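You operate a simulated robot arm through the tools that you are given. There is no shell and no other tool.

You run a simulated robot arm. Do the job below in one go: nothing can be reset, and whatever is moved stays where it is left.

## Task
Jet-wash the blue cup with three bursts and stand it on the drip rack.
Fine: feed valve open for the bursts, shut again after. Set down upright: what you pick out.

Only the result counts: the job must be done as asked and must still hold three seconds after the hand-in. Knocking over, shifting, dropping, spilling or breaking anything else fails it.

## Robot
A 6-joint arm with a two-finger gripper on a trunk, on a base that drives. Base frame: it is fixed to the floor where the robot stands at the start and does not move with it; the origin is under the middle of the robot, x ahead of it, y to its left, z up; the surface under the hand at the start is at about z = 886. Lengths are in mm, angles in rad, forces in N, time in s.
Its first joint turns from -2.897 to 2.897 rad. Places, roughly: jet feed valve [800, 300, 900]; jet push pad [600, 300, 900]; peg drip rack [600, 0, 900]; washer jet [600, 400, 900]. Payload 2.45 kg.
Tool frame: the origin (TCP) lies between the finger pads and is the grasp point; the fingertips stand 20 mm ahead of it; z points along the fingers, y is the line along which they close. Largest opening 140 mm; the body of the gripper starts 168 mm behind the TCP.
Orientation is that of the tool frame in the base frame, as a unit quaternion [w, x, y, z]. With the fingers straight down and closing along the base's y, the tool's x points along the base's -x, its y along +y and its z along -z.

## Interface
- The arm moves only by the tool arm_command. Its argument "targets" is a list of rows, each a list of 7 numbers: the shift along the tool's x, y, z in mm, then the turn, a rotation vector about the tool's x, y, z in rad, then the finger opening in mm, from 0 to 140. In form: [[dx, dy, dz, rx, ry, rz, claw], ...]. A call has 1 to 20 rows; each row shifts and turns the commanded pose from where the row before left it, along the tool's axes as they then stand. A row lasts 0.2 s, in which the tool goes at most 50 mm and 0.15 rad; a call with a longer step from one row to the next is refused whole, and so is a gripper value outside its range. A pose out of reach is approached as far as the arm can. The call stops where the force on the tool passes 90 N (or 10 N more than at its start, if that is more) or the arm is blocked; 0.2 s more then pass. Each finger travels about 45 mm/s and halts on what it meets, pressing with about 36 N; the grip force reading is that of the motor and also rises with nothing between the fingers. The clock runs only during rows and for 0.2 s after the last one: add rows that do not move to give the fingers time. It gives the time, the measured TCP pose, the force on the tool (base axes), the opening and the grip force at its end, in the units of the frame above (readings bear some noise), with the torque about the TCP (base axes, N m) and any sound that the robot's microphone picked up.
- Cameras (640 x 400 px; columns grow to the right, rows downward): "scene" is now at [-98.8, 167, 1162.9]; the picture's right is [-0.09, -1.00, 0.00], its down [-0.13, 0.01, -0.99] and it looks along [0.99, -0.09, -0.13] (base axes); focal length 294 px, centre (320, 200). "wrist" rides on the gripper at [78, 11, -209] in the tool frame; the picture's right is [-0.14, 0.99, 0.00], its down [-0.92, -0.13, -0.37] and it looks along [-0.36, -0.05, 0.93] (tool axes); focal length 280 px, centre (320, 200). There is no depth. A picture from a camera that has moved, and an enlarged one, comes with that camera's place and axes in the base frame and with its lens.
- snapshot(camera): a new picture of that camera. The clock stands still meanwhile.
- roll_base(legs): drives the robot by 1 to 6 legs, each [ahead, left, turn to the left] in mm, mm and rad, along the robot's own axes; the way and the turn of a leg run together, so that a leg with both is an arc; at most 1500 mm and 3.142 rad a leg. The arm and the cameras ride along, it lands a little off, and it stops where it bumps. It gives what a move gives.
- head_to(pan, tilt): turns the head with the scene camera to pan (to the left, within 2.496 rad either way) and tilt (down, from -0.506 to 1.204), counted from straight ahead of the robot. It gives what a move gives.
- enlarge(camera, box): a new picture of the part [left, top, right, bottom] of that camera's present view, enlarged. The clock stands still meanwhile.
- close_job(): hands the job in; it is judged then, once.

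Places have to be worked out from the pictures, the camera data and where the tool is seen. Open the gripper and draw the arm clear of the work before you hand the job in, unless the task says otherwise.

The tools are called after "Emit:" by a JSON object that holds its "method" and its "body". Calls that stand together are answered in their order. arm_command: Moves the arm, as the interface text tells. Its arguments: {"type":"object","properties":{"targets":{"type":"array"}},"required":["targets"]} The other tools are called the same way: roll_base (legs) drives the base; head_to (pan, tilt) turns the head that bears the scene camera; snapshot (camera) takes a picture; enlarge (camera, box) takes an enlarged picture of a part of a camera's view; close_job () hands the job in.

At the start:

```text
time_s: 0.0
tcp_pos: [623.2, -70.1, 1149.7]
tool_rot: [-0.001, 0.0, 1.0, 0.001]
ft_force: [-0.2, 0.4, -0.4]
wrist_torque: [0.03, 0.03, 0.0]
finger_gap: 140.1
grasp_force: 0.0
robot x, y, heading: [-1.7, -3.3, 0.003]
head pan, tilt: [-0.094, 0.129]
```

scene: 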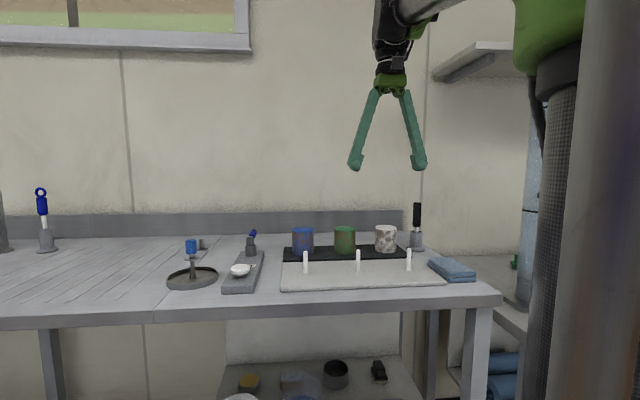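
wrist: 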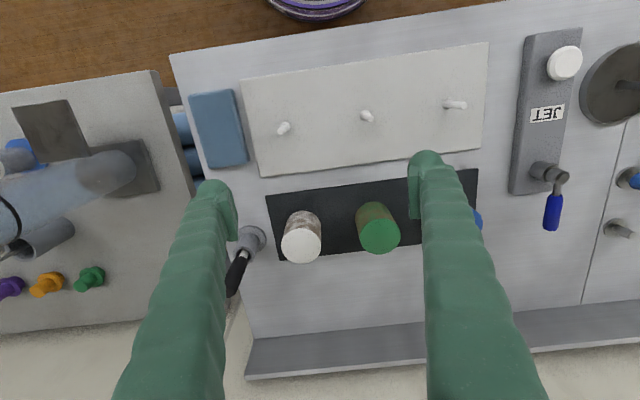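

The first pictures show three inverted cups on a black mat, with the peg rack in front and the jet plate, valve and washer dish to the left. I'll enlarge the scene to see the details.

Emit:
{"method": "enlarge", "body": {"camera": "scene", "box": [150, 210, 310, 310]}}

Emit:
{"method": "enlarge", "body": {"camera": "scene", "box": [270, 190, 430, 290]}}

Emit:
{"method": "enlarge", "body": {"camera": "wrist", "box": [480, 20, 640, 240]}}

```text
4.00 times, centred on (230, 260) of scene
camera zoom: at [-98.8, 167.0, 1162.9], right [-0.09, -1.0, 0.0], down [-0.13, 0.01, -0.99], along [0.99, -0.09, -0.13], focal length 1177 px, centre (680, -40)
```

zoom: 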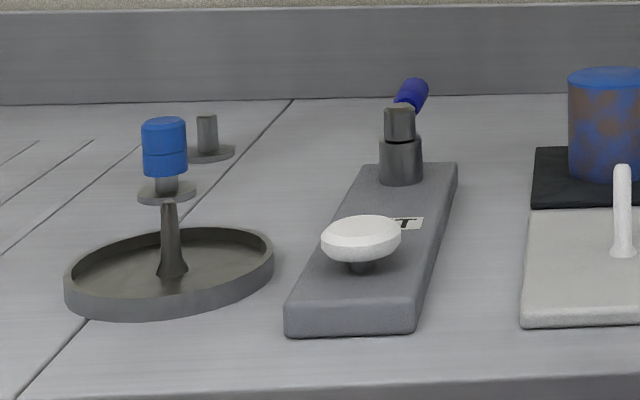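

```text
4.00 times, centred on (350, 240) of scene
camera zoom: at [-98.8, 167.0, 1162.9], right [-0.09, -1.0, 0.0], down [-0.13, 0.01, -0.99], along [0.99, -0.09, -0.13], focal length 1177 px, centre (200, 40)
```

zoom: 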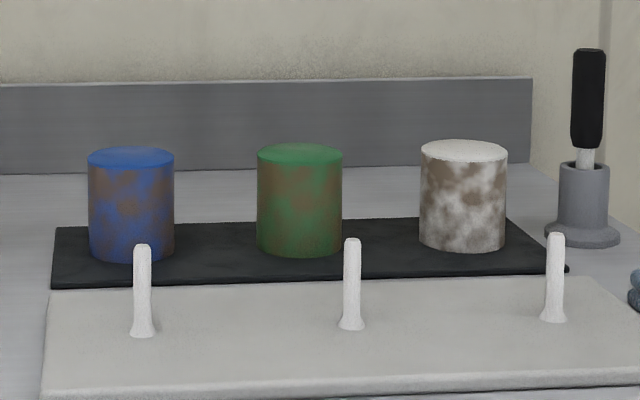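

```text
1.82 times, centred on (560, 130) of wrist
camera zoom: at [545.1, -58.9, 1358.6], right [0.14, 0.99, 0.0], down [0.92, -0.13, 0.37], along [0.36, -0.05, -0.93], focal length 510 px, centre (-116, 327)
```

zoom: 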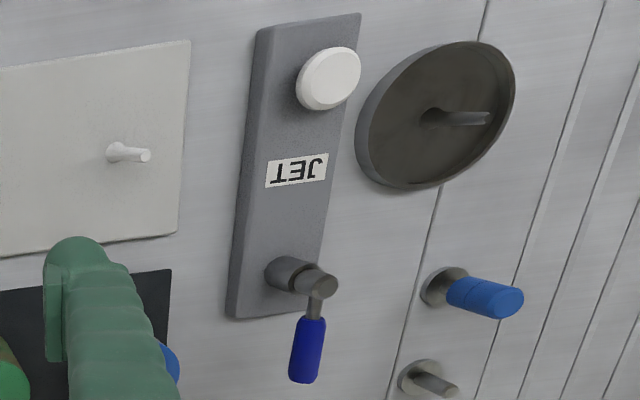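

The cups look mouth-down and the pad, valve and nozzle are visible. I'll zoom in harder on the valve, the blue cup and the nozzle before I move anything.

Emit:
{"method": "enlarge", "body": {"camera": "scene", "box": [225, 220, 275, 251]}}

Emit:
{"method": "enlarge", "body": {"camera": "scene", "box": [280, 220, 330, 251]}}

Emit:
{"method": "enlarge", "body": {"camera": "scene", "box": [0, 170, 120, 245]}}

Emit:
{"method": "enlarge", "body": {"camera": "wrist", "box": [500, 140, 580, 240]}}

```text
12.80 times, centred on (250, 236) of scene
camera zoom: at [-98.8, 167.0, 1162.9], right [-0.09, -1.0, 0.0], down [-0.13, 0.01, -0.99], along [0.99, -0.09, -0.13], focal length 3767 px, centre (1216, -254)
```

zoom: 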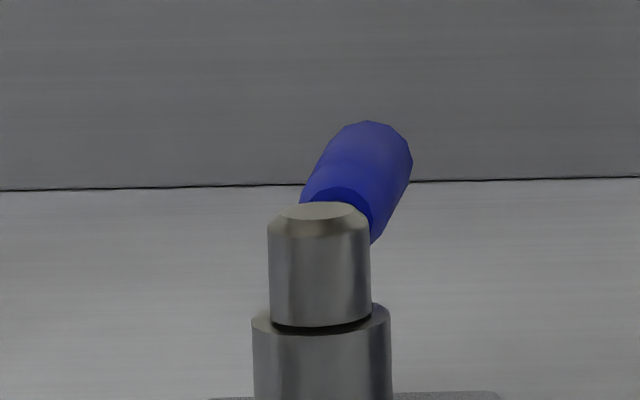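

```text
12.80 times, centred on (305, 236) of scene
camera zoom: at [-98.8, 167.0, 1162.9], right [-0.09, -1.0, 0.0], down [-0.13, 0.01, -0.99], along [0.99, -0.09, -0.13], focal length 3767 px, centre (512, -254)
```

zoom: 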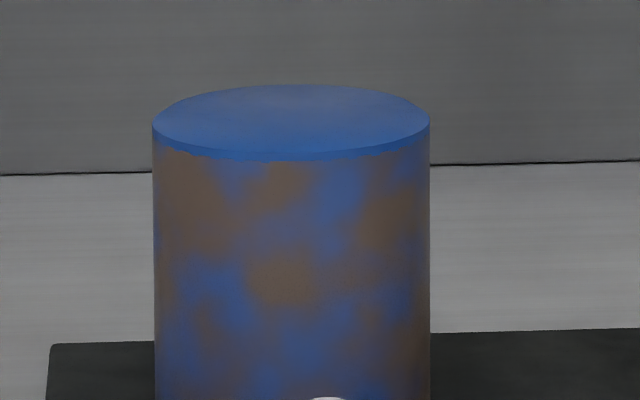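

```text
5.33 times, centred on (60, 208) of scene
camera zoom: at [-98.8, 167.0, 1162.9], right [-0.09, -1.0, 0.0], down [-0.13, 0.01, -0.99], along [0.99, -0.09, -0.13], focal length 1570 px, centre (1707, 160)
```

zoom: 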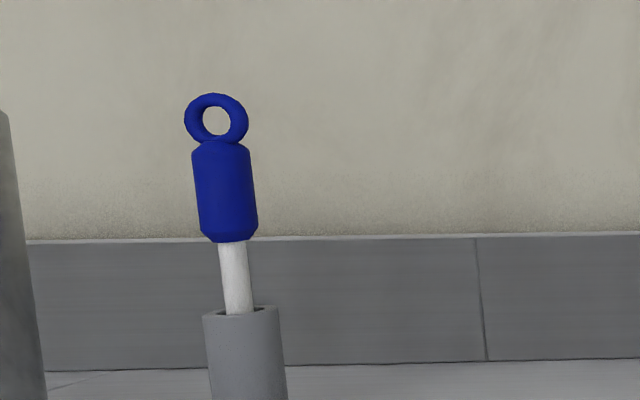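

```text
4.00 times, centred on (540, 190) of wrist
camera zoom: at [545.1, -58.9, 1358.6], right [0.14, 0.99, 0.0], down [0.92, -0.13, 0.37], along [0.36, -0.05, -0.93], focal length 1122 px, centre (-560, 240)
```

zoom: 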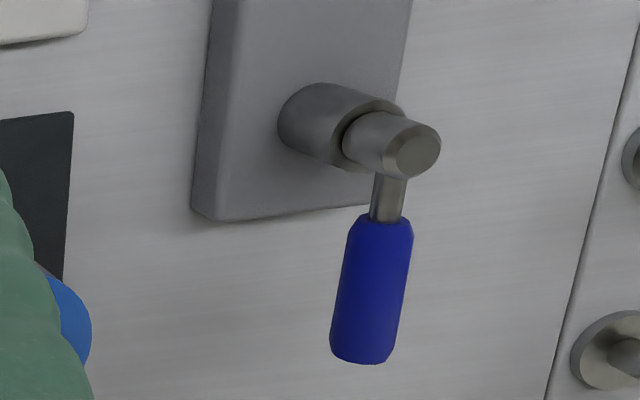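

The blue cup is about 65 mm wide, mouth-down, near (770, 141). The nozzle is near (604, 410), the pad near (558, 289) and the valve post near (720, 290), with its lever pointing along +x. I'll move the hand high over the jet area for a better view.

Emit:
{"method": "arm_command", "body": {"targets": [[0, 46, 0, 0, 0, 0, 140], [0, 46, 0, 0, 0, 0, 140], [0, 46, 0, 0, 0, 0, 140], [0, 46, 0, 0, 0, 0, 140], [0, 46, 0, 0, 0, 0, 140], [0, 46, 0, 0, 0, 0, 140], [0, 44, 0, 0, 0, 0, 140], [0, 0, 0, 0, 0, 0, 140]]}}

Emit:
{"method": "snapshot", "body": {"camera": "wrist"}}

Emit:
{"method": "snapshot", "body": {"camera": "scene"}}

```text
time_s: 1.8
tcp_pos: [621.7, 250.6, 1150.7]
tool_rot: [0.0, 0.0, 1.0, 0.001]
ft_force: [-0.3, 0.0, -0.5]
wrist_torque: [0.01, 0.01, 0.04]
finger_gap: 139.7
grasp_force: 0.0
robot x, y, heading: [6.7, -2.0, 0.002]
head pan, tilt: [-0.094, 0.129]
```

```text
taken
camera wrist: at [544.4, 261.9, 1359.5], right [0.14, 0.99, 0.0], down [0.92, -0.13, 0.37], along [0.36, -0.05, -0.93], focal length 280 px, centre (320, 200)
```

wrist: 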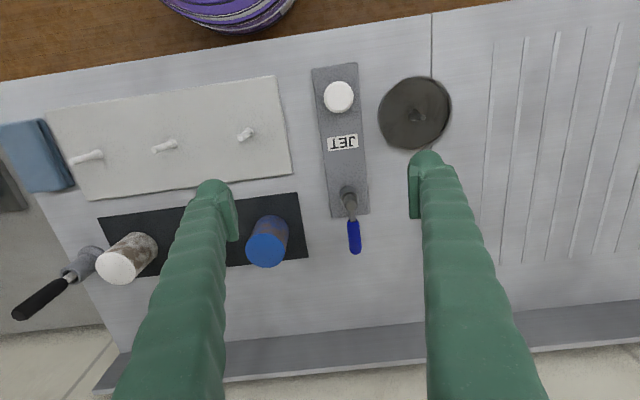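

```text
taken
camera scene: at [-98.8, 167.1, 1162.9], right [-0.09, -1.0, 0.0], down [-0.13, 0.01, -0.99], along [0.99, -0.09, -0.13], focal length 294 px, centre (320, 200)
```

scene: 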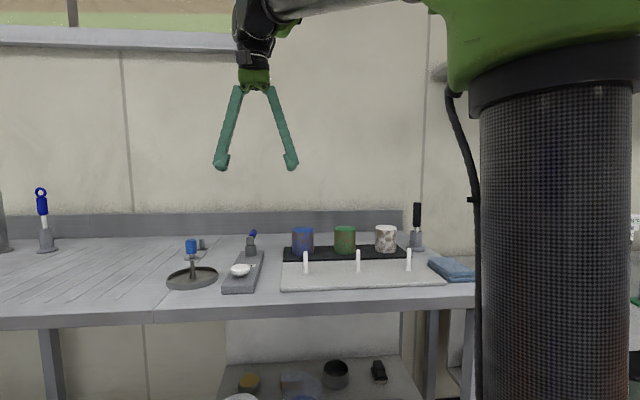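

The camera now looks almost straight down at the plate. I'll zoom on the plate and valve, on the nozzle dish, and on the cup.

Emit:
{"method": "enlarge", "body": {"camera": "wrist", "box": [300, 170, 400, 260]}}

Emit:
{"method": "enlarge", "body": {"camera": "wrist", "box": [300, 50, 460, 160]}}

Emit:
{"method": "enlarge", "body": {"camera": "wrist", "box": [200, 100, 320, 280]}}

```text
4.44 times, centred on (350, 215) of wrist
camera zoom: at [544.4, 261.9, 1359.5], right [0.14, 0.99, 0.0], down [0.92, -0.13, 0.37], along [0.36, -0.05, -0.93], focal length 1246 px, centre (187, 133)
```

zoom: 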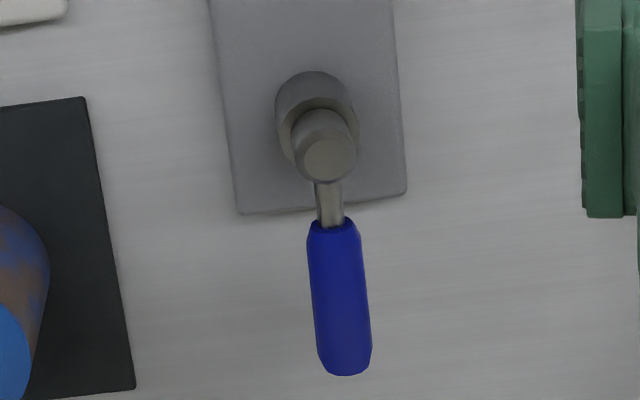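

```text
3.64 times, centred on (380, 105) of wrist
camera zoom: at [544.4, 261.9, 1359.5], right [0.14, 0.99, 0.0], down [0.92, -0.13, 0.37], along [0.36, -0.05, -0.93], focal length 1020 px, centre (102, 546)
```

zoom: 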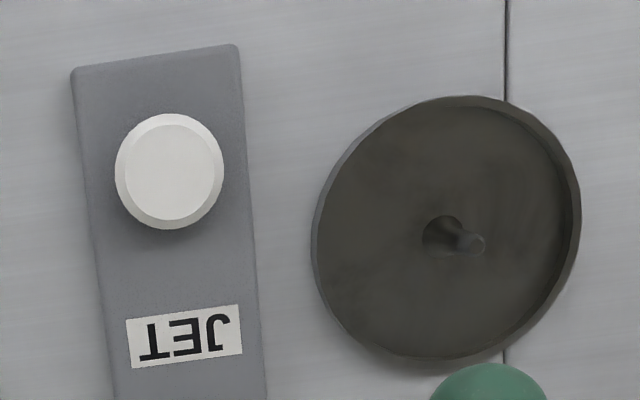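

```text
2.22 times, centred on (260, 190) of wrist
camera zoom: at [544.4, 261.9, 1359.5], right [0.14, 0.99, 0.0], down [0.92, -0.13, 0.37], along [0.36, -0.05, -0.93], focal length 623 px, centre (453, 222)
```

zoom: 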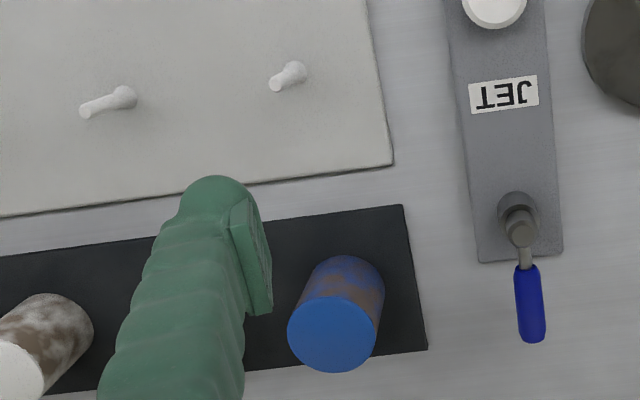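

The readings agree on the cup: centre about (775, 140), top at z ≈ 959, about 66 mm wide. I'll move over it at height, narrow the opening to 110 mm to clear the green cup, and come down partway to check the alignment.

Emit:
{"method": "arm_command", "body": {"targets": [[-38.3, -27.7, 0, 0, 0, 0, 110], [-38.3, -27.7, 0, 0, 0, 0, 110], [-38.3, -27.7, 0, 0, 0, 0, 110], [-38.3, -27.7, 0, 0, 0, 0, 110], [0, 0, 40, 0, 0, 0, 110], [0, 0, 40, 0, 0, 0, 110], [0, 0, 40, 0, 0, 0, 110], [0, 0, 0, 0, 0, 0, 110]]}}

Emit:
{"method": "snapshot", "body": {"camera": "wrist"}}

Emit:
{"method": "enlarge", "body": {"camera": "scene", "box": [240, 150, 400, 250]}}

```text
time_s: 3.6
tcp_pos: [776.6, 137.1, 1030.2]
tool_rot: [0.0, 0.001, 1.0, 0.0]
ft_force: [0.1, -1.2, -1.0]
wrist_torque: [0.02, 0.0, -0.02]
finger_gap: 110.0
grasp_force: 0.0
robot x, y, heading: [1.3, -1.2, -0.002]
head pan, tilt: [-0.094, 0.129]
```

```text
taken
camera wrist: at [699.2, 149.3, 1238.1], right [0.14, 0.99, 0.0], down [0.92, -0.13, 0.37], along [0.36, -0.05, -0.93], focal length 280 px, centre (320, 200)
```

wrist: 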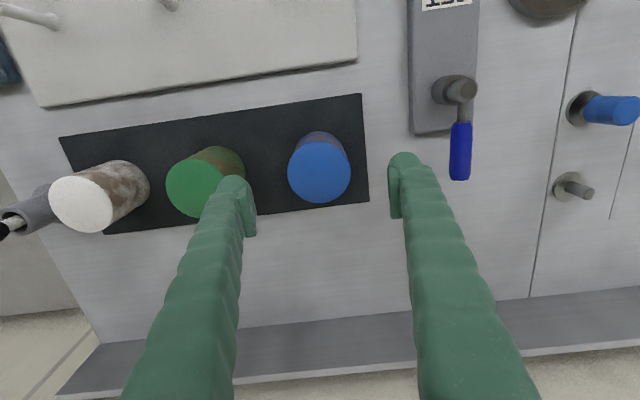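

```text
4.00 times, centred on (320, 200) of scene
camera zoom: at [-98.6, 167.1, 1162.9], right [-0.09, -1.0, 0.0], down [-0.13, 0.01, -0.99], along [0.99, -0.09, -0.13], focal length 1177 px, centre (320, 200)
```

zoom: 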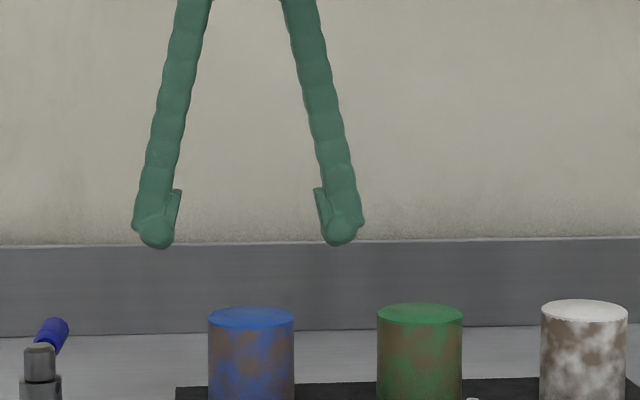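

The hand is centred on the blue cup within about 2 mm. I'll go down to z ≈ 943, so the pads sit on the upper half of the cup, and close.

Emit:
{"method": "arm_command", "body": {"targets": [[0, 2, 44, 0, 0, 0, 110], [0, 0, 43, 0, 0, 0, 110], [0, 0, 0, 0, 0, 0, 110], [0, 0, 0, 0, 0, 0, 80], [0, 0, 0, 0, 0, 0, 66], [0, 0, 0, 0, 0, 0, 56], [0, 0, 0, 0, 0, 0, 50], [0, 0, 0, 0, 0, 0, 50], [0, 0, 0, 0, 0, 0, 50]]}}

Emit:
{"method": "snapshot", "body": {"camera": "wrist"}}

Emit:
{"method": "enlarge", "body": {"camera": "scene", "box": [240, 190, 400, 290]}}

```text
time_s: 5.6
tcp_pos: [777.2, 140.9, 941.6]
tool_rot: [0.0, 0.0, 1.0, 0.0]
ft_force: [-0.5, -0.3, -0.7]
wrist_torque: [-0.03, -0.03, 0.02]
finger_gap: 67.2
grasp_force: 36.7
robot x, y, heading: [-3.8, 3.1, 0.002]
head pan, tilt: [-0.094, 0.129]
```

```text
taken
camera wrist: at [699.7, 152.1, 1150.4], right [0.14, 0.99, 0.0], down [0.92, -0.13, 0.37], along [0.36, -0.05, -0.93], focal length 280 px, centre (320, 200)
```

wrist: 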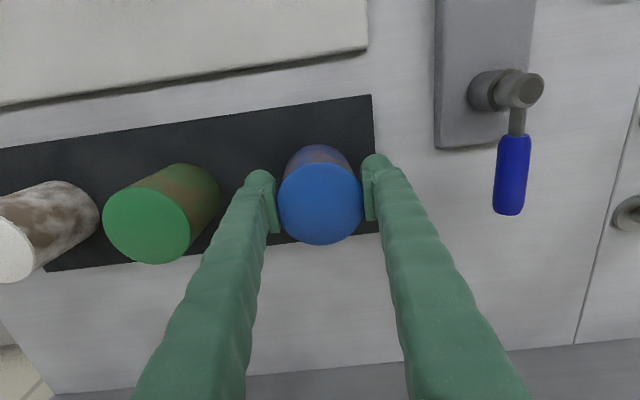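

```text
4.00 times, centred on (320, 240) of scene
camera zoom: at [-98.7, 167.1, 1162.9], right [-0.09, -1.0, 0.0], down [-0.13, 0.01, -0.99], along [0.99, -0.09, -0.13], focal length 1177 px, centre (320, 40)
```

zoom: 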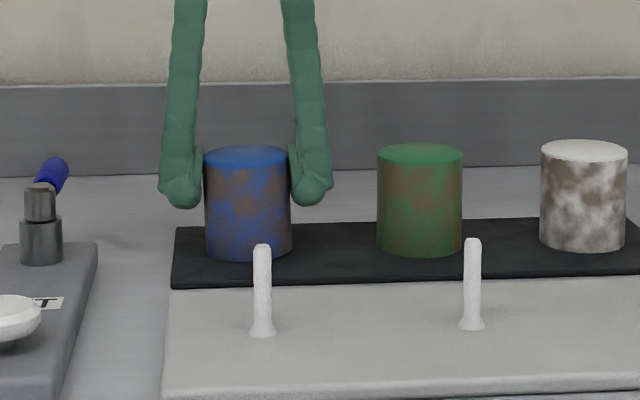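

The grip holds at 67 mm and 36.7 N, with the cup centred in the fingers. I'll lift it 120 mm straight up and check that it came along.

Emit:
{"method": "arm_command", "body": {"targets": [[0, 0, -20, 0, 0, 0, 50], [0, 0, -30, 0, 0, 0, 50], [0, 0, -35, 0, 0, 0, 50], [0, 0, -35, 0, 0, 0, 50], [0, 0, 0, 0, 0, 0, 50]]}}

Emit:
{"method": "snapshot", "body": {"camera": "wrist"}}

Emit:
{"method": "snapshot", "body": {"camera": "scene"}}

```text
time_s: 6.8
tcp_pos: [775.2, 139.2, 1061.4]
tool_rot: [0.0, 0.0, 1.0, 0.0]
ft_force: [-1.2, -0.5, -0.5]
wrist_torque: [-0.01, 0.0, 0.03]
finger_gap: 67.3
grasp_force: 35.9
robot x, y, heading: [-1.5, -1.2, 0.004]
head pan, tilt: [-0.094, 0.129]
```

```text
taken
camera wrist: at [698.2, 151.2, 1270.6], right [0.14, 0.99, 0.0], down [0.92, -0.13, 0.37], along [0.36, -0.05, -0.93], focal length 280 px, centre (320, 200)
```

wrist: 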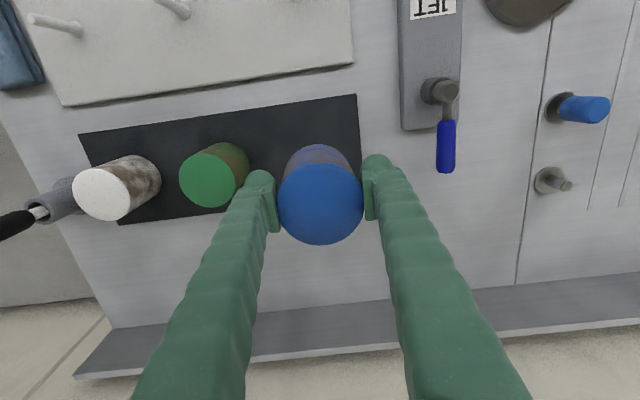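

```text
taken
camera scene: at [-98.7, 167.1, 1162.9], right [-0.09, -1.0, 0.0], down [-0.13, 0.01, -0.99], along [0.99, -0.09, -0.13], focal length 294 px, centre (320, 200)
```

scene: 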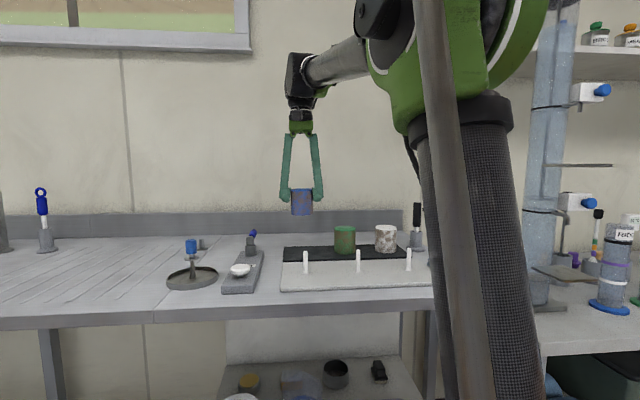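

The cup came along cleanly. I'll raise it above the scene camera so I can see its underside and confirm that the mouth faces down.

Emit:
{"method": "arm_command", "body": {"targets": [[20, 0, -40, 0, 0, 0, 50], [20, 0, -40, 0, 0, 0, 50], [20, 0, -40, 0, 0, 0, 50], [20, 0, -40, 0, 0, 0, 50], [20, 0, -40, 0, 0, 0, 50], [20, 0, -40, 0, 0, 0, 50], [0, 0, -40, 0, 0, 0, 50], [0, 0, 0, 0, 0, 0, 50]]}}

Emit:
{"method": "snapshot", "body": {"camera": "scene"}}

```text
time_s: 8.6
tcp_pos: [657.3, 139.7, 1341.1]
tool_rot: [-0.001, 0.0, 1.0, -0.001]
ft_force: [0.6, 0.2, -0.4]
wrist_torque: [-0.02, -0.01, 0.03]
finger_gap: 67.5
grasp_force: 35.6
robot x, y, heading: [-2.7, -1.6, -0.003]
head pan, tilt: [-0.094, 0.129]
```

```text
taken
camera scene: at [-98.8, 167.1, 1162.9], right [-0.09, -1.0, 0.0], down [-0.13, 0.01, -0.99], along [0.99, -0.09, -0.13], focal length 294 px, centre (320, 200)
```

scene: 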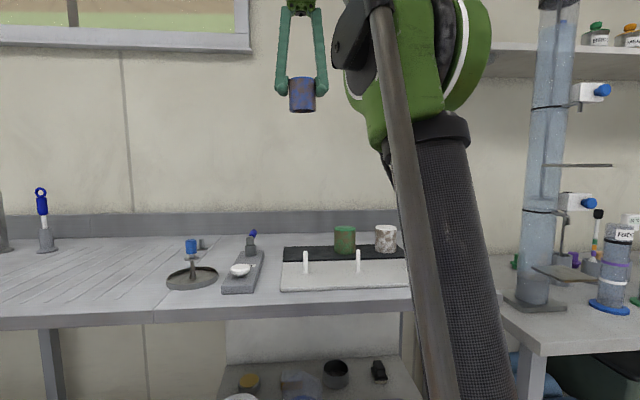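

The cup is now above the camera, so I'll zoom in on its underside.

Emit:
{"method": "enlarge", "body": {"camera": "scene", "box": [270, 65, 334, 120]}}

Emit:
{"method": "enlarge", "body": {"camera": "scene", "box": [150, 225, 300, 305]}}

```text
7.27 times, centred on (302, 92) of scene
camera zoom: at [-98.8, 167.1, 1162.9], right [-0.09, -1.0, 0.0], down [-0.13, 0.01, -0.99], along [0.99, -0.09, -0.13], focal length 2140 px, centre (451, 982)
```

zoom: 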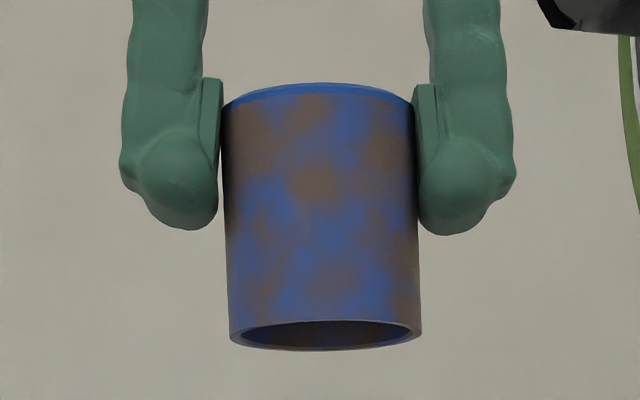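

```text
4.27 times, centred on (225, 265) of scene
camera zoom: at [-98.8, 167.1, 1162.9], right [-0.09, -1.0, 0.0], down [-0.13, 0.01, -0.99], along [0.99, -0.09, -0.13], focal length 1256 px, centre (725, -77)
```

zoom: 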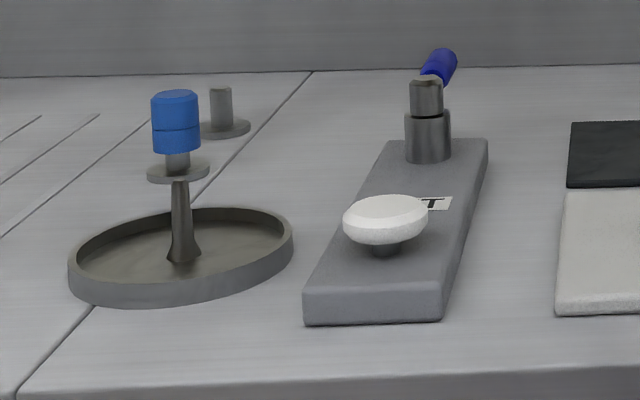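

The cup is hollow and mouth-down, with its rim about 54 mm below the TCP. I'll move it to a hover beside the dish and take a closer wrist view to fix the nozzle position.

Emit:
{"method": "arm_command", "body": {"targets": [[13.2, 40, 20, 0, 0, 0, 50], [13.2, 40, 20, 0, 0, 0, 50], [13.2, 40, 20, 0, 0, 0, 50], [13.2, 40, 20, 0, 0, 0, 50], [0, 0, 40, 0, 0, 0, 50], [0, 0, 40, 0, 0, 0, 50], [0, 0, 40, 0, 0, 0, 50], [0, 0, 40, 0, 0, 0, 50], [0, 0, 0, 0, 0, 0, 50]]}}

Emit:
{"method": "snapshot", "body": {"camera": "wrist"}}

Emit:
{"method": "enlarge", "body": {"camera": "wrist", "box": [380, 60, 560, 240]}}

```text
time_s: 10.6
tcp_pos: [603.6, 300.8, 1102.7]
tool_rot: [0.0, -0.001, 1.0, 0.0]
ft_force: [0.1, 0.1, -0.1]
wrist_torque: [0.01, 0.01, 0.0]
finger_gap: 67.4
grasp_force: 35.8
robot x, y, heading: [-1.0, 3.3, 0.001]
head pan, tilt: [-0.094, 0.129]
```

```text
taken
camera wrist: at [525.8, 312.7, 1311.6], right [0.14, 0.99, 0.0], down [0.92, -0.13, 0.37], along [0.36, -0.05, -0.93], focal length 280 px, centre (320, 200)
```

wrist: 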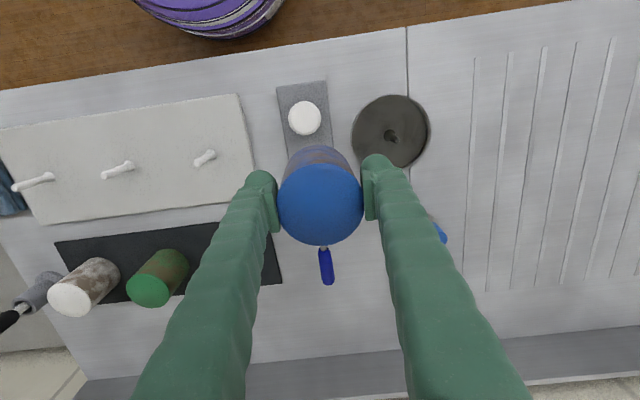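

```text
2.22 times, centred on (470, 150) of wrist
camera zoom: at [525.8, 312.7, 1311.6], right [0.14, 0.99, 0.0], down [0.92, -0.13, 0.37], along [0.36, -0.05, -0.93], focal length 623 px, centre (-13, 311)
```

zoom: 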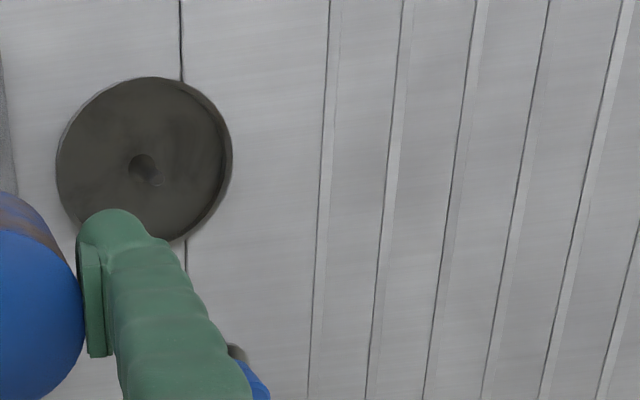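

The nozzle works out at about (601, 407). I'll centre the cup over it, lower to TCP z ≈ 1010, and check from the scene camera before going over the nozzle.

Emit:
{"method": "arm_command", "body": {"targets": [[0.9, 35.4, 0, 0, 0, 0, 50], [0.9, 35.4, 0, 0, 0, 0, 50], [0.9, 35.4, 0, 0, 0, 0, 50], [0, 0, 45, 0, 0, 0, 50], [0, 0, 45, 0, 0, 0, 50], [0, 0, 0, 0, 0, 0, 50]]}}

Emit:
{"method": "enlarge", "body": {"camera": "scene", "box": [130, 180, 290, 300]}}

Emit:
{"method": "snapshot", "body": {"camera": "wrist"}}

```text
time_s: 12.0
tcp_pos: [602.5, 405.1, 1012.7]
tool_rot: [0.0, 0.0, 1.0, -0.001]
ft_force: [0.6, -0.1, -0.2]
wrist_torque: [-0.02, -0.03, -0.01]
finger_gap: 67.3
grasp_force: 36.3
robot x, y, heading: [-2.6, -1.8, -0.001]
head pan, tilt: [-0.094, 0.129]
```

```text
3.33 times, centred on (210, 240) of scene
camera zoom: at [-98.8, 167.2, 1162.8], right [-0.09, -1.0, 0.0], down [-0.13, 0.01, -0.99], along [0.99, -0.09, -0.13], focal length 981 px, centre (687, 67)
```

zoom: 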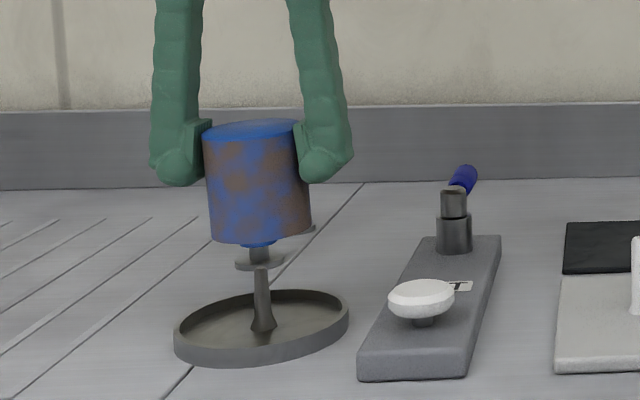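

```text
taken
camera wrist: at [524.3, 417.4, 1221.0], right [0.14, 0.99, 0.0], down [0.92, -0.13, 0.37], along [0.36, -0.05, -0.93], focal length 280 px, centre (320, 200)
```

wrist: 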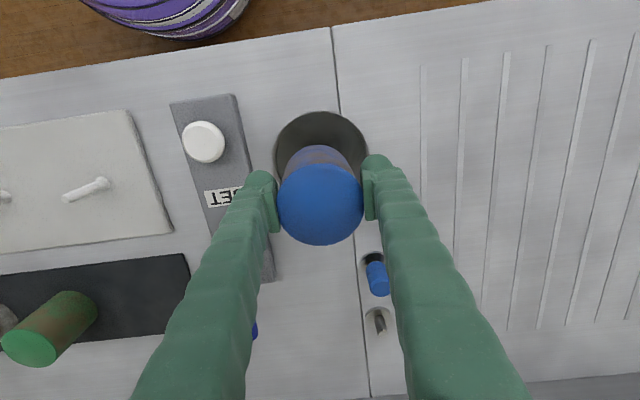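

The cup lines up over the nozzle within 2 mm. I'll go down to TCP z ≈ 955, leaving about 10 mm to the dish floor.

Emit:
{"method": "arm_command", "body": {"targets": [[0, 1, 29, 0, 0, 0, 50], [0, 0, 20, 0, 0, 0, 50], [0, 0, 8, 0, 0, 0, 50], [0, 0, 0, 0, 0, 0, 50]]}}

Emit:
{"method": "enlarge", "body": {"camera": "scene", "box": [130, 200, 270, 305]}}

```text
time_s: 13.0
tcp_pos: [602.5, 408.1, 955.3]
tool_rot: [0.0, 0.0, 1.0, 0.0]
ft_force: [0.0, 0.7, -0.7]
wrist_torque: [0.03, -0.01, 0.01]
finger_gap: 67.0
grasp_force: 36.2
robot x, y, heading: [-1.6, 4.0, 0.002]
head pan, tilt: [-0.094, 0.129]
```

```text
3.81 times, centred on (200, 252) of scene
camera zoom: at [-98.7, 167.1, 1162.8], right [-0.09, -1.0, 0.0], down [-0.13, 0.01, -0.99], along [0.99, -0.09, -0.13], focal length 1121 px, centre (777, 0)
```

zoom: 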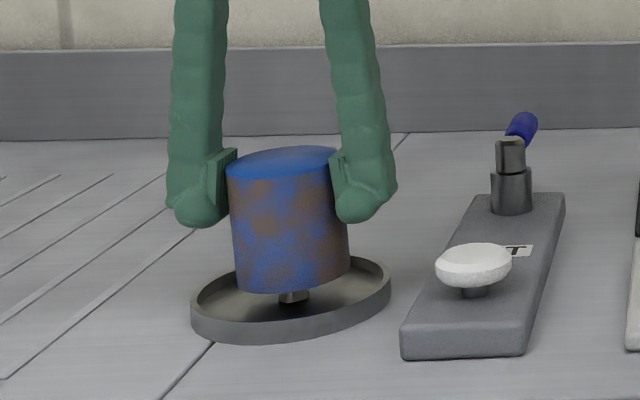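

The cup is over the nozzle with its rim just above the dish floor. I'll lower it in small steps and watch the force.

Emit:
{"method": "arm_command", "body": {"targets": [[0, 0, 3, 0, 0, 0, 50], [0, 0, 3, 0, 0, 0, 50], [0, 0, 0, 0, 0, 0, 50]]}}

Emit:
{"method": "arm_command", "body": {"targets": [[0, 0, 2, 0, 0, 0, 50], [0, 0, 2, 0, 0, 0, 50], [0, 0, 0, 0, 0, 0, 50]]}}

```text
time_s: 13.8
tcp_pos: [601.8, 407.4, 949.2]
tool_rot: [0.0, 0.0, 1.0, 0.0]
ft_force: [-0.9, -0.1, -1.0]
wrist_torque: [-0.02, 0.02, 0.02]
finger_gap: 67.3
grasp_force: 36.1
robot x, y, heading: [1.7, 4.6, 0.002]
head pan, tilt: [-0.094, 0.129]
```

```text
time_s: 14.6
tcp_pos: [601.4, 408.3, 945.6]
tool_rot: [0.0, 0.0, 1.0, 0.0]
ft_force: [0.8, -0.1, -0.8]
wrist_torque: [-0.03, 0.01, 0.01]
finger_gap: 67.1
grasp_force: 36.0
robot x, y, heading: [-1.7, 1.5, -0.003]
head pan, tilt: [-0.094, 0.129]
```

There's no contact yet at TCP z = 945.6, so I'll keep going down in 2 mm steps.

Emit:
{"method": "arm_command", "body": {"targets": [[0, 0, 2, 0, 0, 0, 50], [0, 0, 0, 0, 0, 0, 50]]}}

Emit:
{"method": "arm_command", "body": {"targets": [[0, 0, 2, 0, 0, 0, 50], [0, 0, 0, 0, 0, 0, 50]]}}

Emit:
{"method": "enlarge", "body": {"camera": "scene", "box": [150, 230, 240, 300]}}

```text
time_s: 15.2
tcp_pos: [602.0, 406.7, 943.7]
tool_rot: [0.0, 0.0, 1.0, 0.0]
ft_force: [-0.7, -0.6, 0.3]
wrist_torque: [-0.01, -0.02, 0.01]
finger_gap: 67.5
grasp_force: 35.6
robot x, y, heading: [-2.5, 2.4, 0.005]
head pan, tilt: [-0.094, 0.129]
```

```text
time_s: 15.8
tcp_pos: [601.3, 409.0, 942.2]
tool_rot: [0.0, 0.0, 1.0, 0.001]
ft_force: [0.6, 0.2, 2.1]
wrist_torque: [0.08, -0.04, -0.01]
finger_gap: 67.3
grasp_force: 36.8
robot x, y, heading: [-4.8, -2.4, 0.002]
head pan, tilt: [-0.094, 0.129]
```

```text
5.71 times, centred on (195, 265) of scene
camera zoom: at [-98.8, 167.1, 1162.8], right [-0.09, -1.0, 0.0], down [-0.13, 0.01, -0.99], along [0.99, -0.09, -0.13], focal length 1682 px, centre (1034, -171)
```

zoom: 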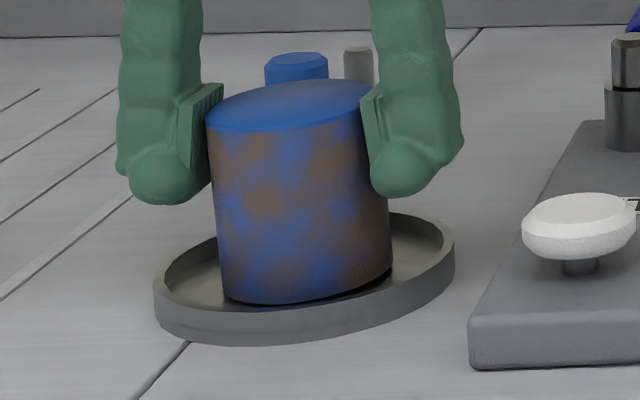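

A 2 N upward force has appeared, so the rim is touching the floor. One more 1 mm step should confirm it.

Emit:
{"method": "arm_command", "body": {"targets": [[0, 0, 1, 0, 0, 0, 50], [0, 0, 0, 0, 0, 0, 50]]}}

```text
time_s: 16.4
tcp_pos: [600.4, 409.2, 941.4]
tool_rot: [-0.001, 0.0, 1.0, 0.0]
ft_force: [3.6, 0.0, 22.3]
wrist_torque: [0.67, -0.23, -0.12]
finger_gap: 67.4
grasp_force: 36.4
robot x, y, heading: [-3.2, 2.9, 0.002]
head pan, tilt: [-0.094, 0.129]
```

It's seated firmly at 22 N. I'll ease up 1 mm, open the fingers and lift straight clear.

Emit:
{"method": "arm_command", "body": {"targets": [[0, 0, -1, 0, 0, 0, 50], [0, 0, 0, 0, 0, 0, 75], [0, 0, 0, 0, 0, 0, 90], [0, 0, 0, 0, 0, 0, 100], [0, 0, 0, 0, 0, 0, 100], [0, 0, -30, 0, 0, 0, 100], [0, 0, -45, 0, 0, 0, 100], [0, 0, -45, 0, 0, 0, 100], [0, 0, 0, 0, 0, 0, 100]]}}

Emit:
{"method": "snapshot", "body": {"camera": "wrist"}}

Emit:
{"method": "enlarge", "body": {"camera": "scene", "box": [150, 220, 310, 310]}}

```text
time_s: 18.4
tcp_pos: [602.8, 408.2, 1059.9]
tool_rot: [0.0, 0.0, 1.0, 0.0]
ft_force: [0.5, -0.1, 0.2]
wrist_torque: [0.04, 0.02, 0.05]
finger_gap: 99.9
grasp_force: 0.0
robot x, y, heading: [-0.9, -1.1, 0.003]
head pan, tilt: [-0.094, 0.129]
```

```text
taken
camera wrist: at [524.7, 420.2, 1269.0], right [0.14, 0.99, 0.0], down [0.92, -0.13, 0.37], along [0.36, -0.05, -0.93], focal length 280 px, centre (320, 200)
```

wrist: 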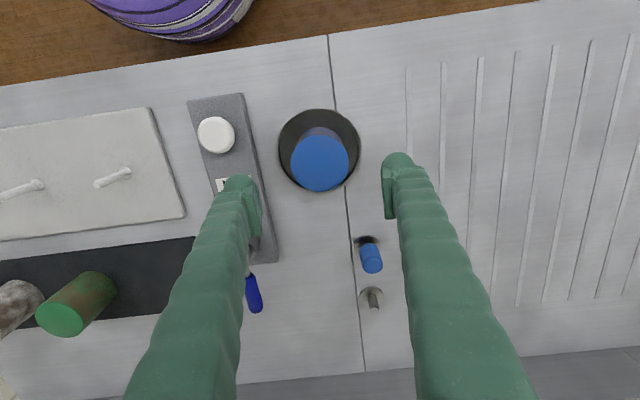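

```text
4.00 times, centred on (230, 265) of scene
camera zoom: at [-98.8, 167.1, 1162.8], right [-0.09, -1.0, 0.0], down [-0.13, 0.01, -0.99], along [0.99, -0.09, -0.13], focal length 1177 px, centre (680, -60)
```

zoom: 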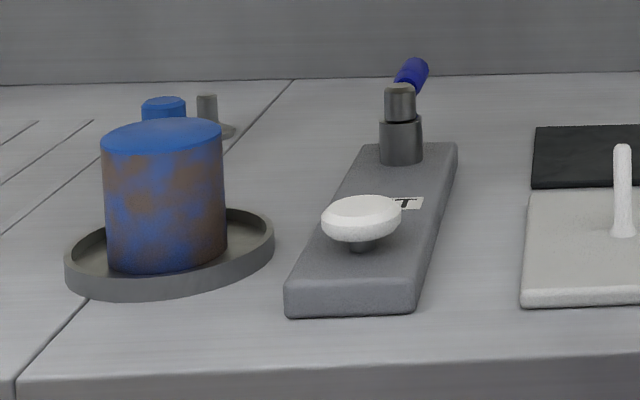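

The cup stands flat in the dish over the nozzle. Next is the valve: the lever is at z ≈ 943 and points along +x from its pivot near (719, 289). I'll go above the handle at about (791, 287) with a 36 mm gap so the fingers straddle it.

Emit:
{"method": "arm_command", "body": {"targets": [[-37.6, -24.2, 0, 0, 0, 0, 36], [-37.6, -24.2, 0, 0, 0, 0, 36], [-37.6, -24.2, 0, 0, 0, 0, 36], [-37.6, -24.2, 0, 0, 0, 0, 36], [-37.6, -24.2, 0, 0, 0, 0, 36], [0, 0, 40, 0, 0, 0, 36], [0, 0, 20, 0, 0, 0, 36], [0, 0, 0, 0, 0, 0, 36]]}}

Emit:
{"method": "snapshot", "body": {"camera": "wrist"}}

Emit:
{"method": "enlarge", "body": {"camera": "scene", "box": [200, 180, 310, 260]}}

```text
time_s: 20.2
tcp_pos: [790.9, 285.0, 1002.8]
tool_rot: [0.0, 0.0, 1.0, 0.0]
ft_force: [0.6, 0.0, 0.1]
wrist_torque: [0.03, -0.01, -0.03]
finger_gap: 36.0
grasp_force: 0.1
robot x, y, heading: [-4.0, 1.7, -0.0]
head pan, tilt: [-0.094, 0.129]
```

```text
taken
camera wrist: at [712.1, 297.6, 1211.3], right [0.14, 0.99, 0.0], down [0.92, -0.13, 0.37], along [0.36, -0.05, -0.93], focal length 280 px, centre (320, 200)
```

wrist: 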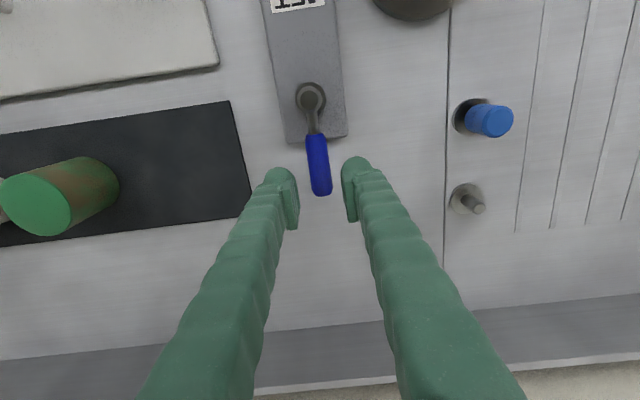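

```text
5.00 times, centred on (255, 220) of scene
camera zoom: at [-98.6, 167.1, 1162.9], right [-0.09, -1.0, 0.0], down [-0.13, 0.01, -0.99], along [0.99, -0.09, -0.13], focal length 1471 px, centre (645, 100)
```

zoom: 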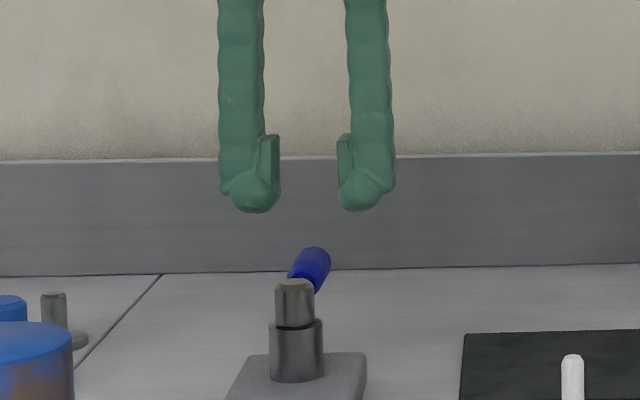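

The handle sits between the fingers, from about x = 753 to 806 at y ≈ 286. I'll lower to z ≈ 946 to straddle it, with the tips still above the plate.

Emit:
{"method": "arm_command", "body": {"targets": [[5, -1, 20, 0, 0, 0, 36], [0, 0, 20, 0, 0, 0, 36], [0, 0, 16, 0, 0, 0, 36], [0, 0, 0, 0, 0, 0, 36]]}}

Emit:
{"method": "snapshot", "body": {"camera": "wrist"}}

Emit:
{"method": "enlarge", "body": {"camera": "scene", "box": [200, 180, 310, 260]}}

```text
time_s: 21.2
tcp_pos: [783.7, 284.1, 946.2]
tool_rot: [0.0, -0.001, 1.0, 0.001]
ft_force: [-0.7, 0.2, 0.4]
wrist_torque: [0.0, 0.0, 0.0]
finger_gap: 35.9
grasp_force: 0.1
robot x, y, heading: [-3.3, -2.3, 0.001]
head pan, tilt: [-0.094, 0.129]
```

```text
taken
camera wrist: at [705.5, 295.9, 1154.7], right [0.14, 0.99, 0.0], down [0.92, -0.13, 0.37], along [0.36, -0.05, -0.93], focal length 280 px, centre (320, 200)
```

wrist: 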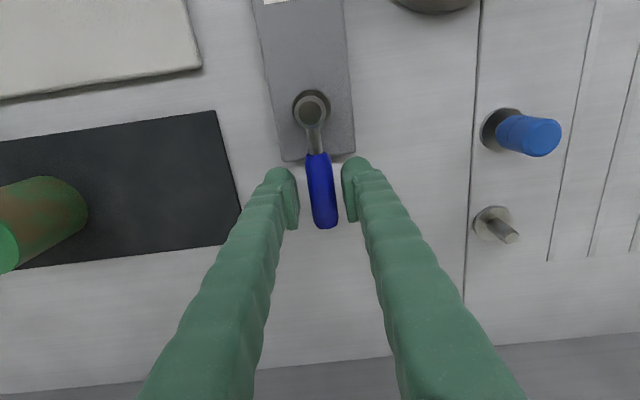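

```text
5.00 times, centred on (255, 220) of scene
camera zoom: at [-98.7, 167.1, 1162.9], right [-0.09, -1.0, 0.0], down [-0.13, 0.01, -0.99], along [0.99, -0.09, -0.13], focal length 1471 px, centre (645, 100)
```

zoom: 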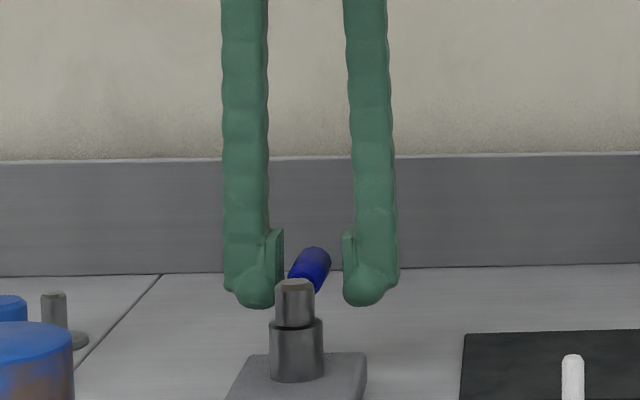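

The handle is centred between the pads with about 8 mm of slack each side. I'll push gently towards +y in small steps and watch for resistance.

Emit:
{"method": "arm_command", "body": {"targets": [[0, 4, 0, 0, 0, 0, 36], [0, 3, 0, 0, 0, 0, 36], [0, 2, 0, 0, 0, 0, 36], [0, 0, 0, 0, 0, 0, 36]]}}

Emit:
{"method": "arm_command", "body": {"targets": [[0, 2, 0, 0, 0, 0, 36], [0, 1, 0, 0, 0, 0, 36], [0, 0, 0, 0, 0, 0, 36]]}}

Emit:
{"method": "snapshot", "body": {"camera": "wrist"}}

```text
time_s: 22.2
tcp_pos: [784.4, 294.1, 945.6]
tool_rot: [0.0, 0.0, 1.0, 0.0]
ft_force: [0.7, -0.4, 0.0]
wrist_torque: [-0.01, 0.01, -0.03]
finger_gap: 36.0
grasp_force: 0.1
robot x, y, heading: [1.0, -1.4, 0.005]
head pan, tilt: [-0.094, 0.129]
```

```text
time_s: 23.0
tcp_pos: [784.9, 297.9, 946.4]
tool_rot: [0.0, -0.001, 1.0, 0.0]
ft_force: [0.2, -1.8, -0.5]
wrist_torque: [0.03, 0.03, 0.02]
finger_gap: 36.6
grasp_force: 0.0
robot x, y, heading: [3.5, -0.9, -0.004]
head pan, tilt: [-0.094, 0.129]
```

```text
taken
camera wrist: at [706.0, 309.6, 1154.7], right [0.14, 0.99, 0.0], down [0.92, -0.13, 0.37], along [0.36, -0.05, -0.93], focal length 280 px, centre (320, 200)
```

wrist: 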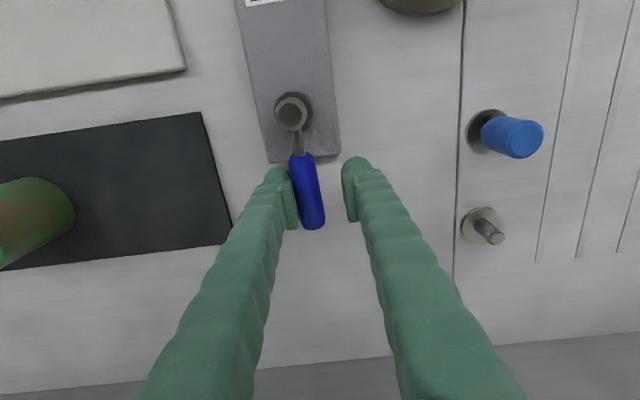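

The lever moves freely towards +y, with only about 2 N of resistance. I'll follow the arc about the pivot at (715, 289.5), turning the hand with the lever.

Emit:
{"method": "arm_command", "body": {"targets": [[1.1, 6.9, 0, 0, 0, -0.1, 36], [1.1, 6.9, 0, 0, 0, -0.1, 36], [1.1, 6.9, 0, 0, 0, -0.1, 36], [1.1, 6.9, 0, 0, 0, -0.1, 36], [1.1, 6.9, 0, 0, 0, -0.1, 36], [1.1, 6.9, 0, 0, 0, -0.1, 36], [0, 0, 0, 0, 0, 0, 36]]}}

Emit:
{"method": "snapshot", "body": {"camera": "wrist"}}

Emit:
{"method": "enlarge", "body": {"camera": "scene", "box": [150, 180, 310, 290]}}

```text
time_s: 24.6
tcp_pos: [767.9, 336.0, 946.5]
tool_rot: [0.0, -0.296, 0.955, 0.0]
ft_force: [-0.1, -1.3, -0.3]
wrist_torque: [-0.01, -0.01, -0.02]
finger_gap: 36.1
grasp_force: 0.6
robot x, y, heading: [-1.7, -0.3, 0.004]
head pan, tilt: [-0.094, 0.129]
```

```text
taken
camera wrist: at [697.1, 301.3, 1155.4], right [-0.45, 0.89, 0.0], down [0.83, 0.42, 0.37], along [0.33, 0.16, -0.93], focal length 280 px, centre (320, 200)
```

wrist: 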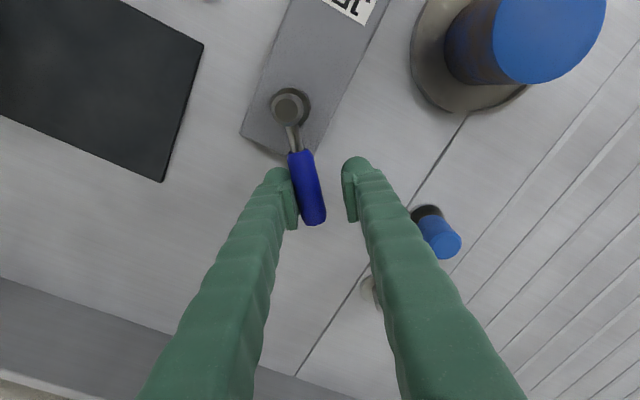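

```text
3.64 times, centred on (230, 235) of scene
camera zoom: at [-98.7, 167.1, 1162.9], right [-0.09, -1.0, 0.0], down [-0.13, 0.01, -0.99], along [0.99, -0.09, -0.13], focal length 1070 px, centre (647, 73)
```

zoom: 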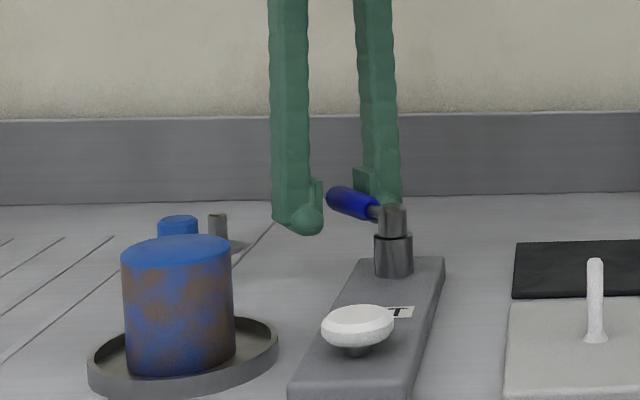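

The lever is at about 0.6 rad with almost no resistance. I'll carry on along the arc to about 1.3 rad; the cup and posts stay well clear.

Emit:
{"method": "arm_command", "body": {"targets": [[1.1, 6.9, 0, 0, 0, -0.1, 36], [1.1, 6.9, 0, 0, 0, -0.1, 36], [1.1, 6.9, 0, 0, 0, -0.1, 36], [1.1, 6.9, 0, 0, 0, -0.1, 36], [1.1, 6.9, 0, 0, 0, -0.1, 36], [1.1, 6.9, 0, 0, 0, -0.1, 36], [1.1, 6.9, 0, 0, 0, -0.1, 36], [0, 0, 0, 0, 0, 0, 36]]}}

Emit:
{"method": "snapshot", "body": {"camera": "wrist"}}

```text
time_s: 26.4
tcp_pos: [725.5, 359.4, 946.0]
tool_rot: [0.0, -0.607, 0.795, 0.0]
ft_force: [0.4, 0.3, 0.4]
wrist_torque: [-0.03, 0.01, 0.0]
finger_gap: 36.1
grasp_force: 0.2
robot x, y, heading: [3.7, -1.5, 0.0]
head pan, tilt: [-0.094, 0.129]
```

```text
taken
camera wrist: at [694.4, 288.1, 1154.3], right [-0.92, 0.4, 0.0], down [0.37, 0.85, 0.37], along [0.15, 0.34, -0.93], focal length 280 px, centre (320, 200)
```

wrist: 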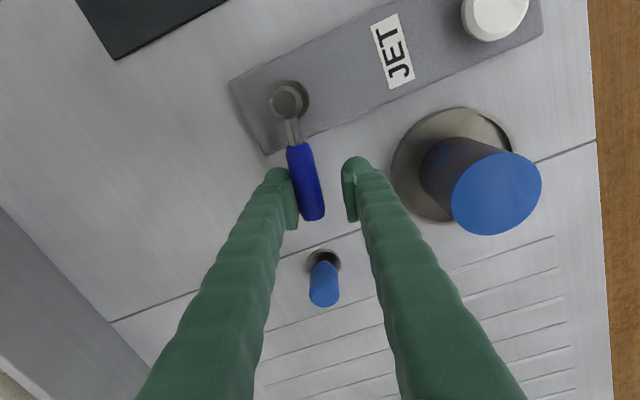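

At 1.3 rad the lever still moves freely. I'll continue in 0.05 rad steps to find the stop near 90 degrees.

Emit:
{"method": "arm_command", "body": {"targets": [[0.46, 3.46, 0, 0, 0, -0.05, 36], [0.46, 3.46, 0, 0, 0, -0.05, 36], [0.46, 3.46, 0, 0, 0, -0.05, 36], [0.46, 3.46, 0, 0, 0, -0.05, 36], [0, 0, 0, 0, 0, 0, 36]]}}

Emit:
{"method": "arm_command", "body": {"targets": [[0.23, 1.74, 0, 0, 0, -0.025, 36], [0.23, 1.74, 0, 0, 0, -0.025, 36], [0, 0, 0, 0, 0, 0, 36]]}}

Emit:
{"method": "snapshot", "body": {"camera": "wrist"}}

```text
time_s: 27.6
tcp_pos: [713.1, 358.4, 945.9]
tool_rot: [0.0, -0.681, 0.732, 0.0]
ft_force: [27.8, -15.9, 4.0]
wrist_torque: [0.05, -0.12, -0.85]
finger_gap: 54.1
grasp_force: 13.9
robot x, y, heading: [0.4, 1.3, -0.002]
head pan, tilt: [-0.094, 0.129]
```

```text
time_s: 28.4
tcp_pos: [710.5, 358.9, 944.3]
tool_rot: [0.0, -0.699, 0.715, 0.0]
ft_force: [38.3, -18.8, 2.3]
wrist_torque: [0.03, 0.01, -1.25]
finger_gap: 61.3
grasp_force: 18.7
robot x, y, heading: [-3.1, 1.3, -0.0]
head pan, tilt: [-0.094, 0.129]
```

```text
taken
camera wrist: at [697.9, 281.2, 1154.1], right [-0.99, 0.16, 0.0], down [0.15, 0.92, 0.37], along [0.06, 0.36, -0.93], focal length 280 px, centre (320, 200)
```

wrist: 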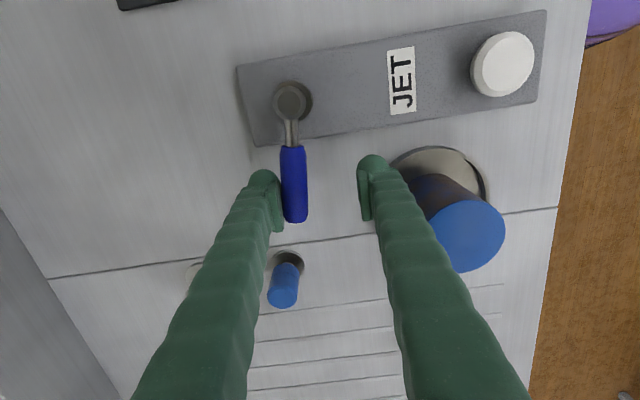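

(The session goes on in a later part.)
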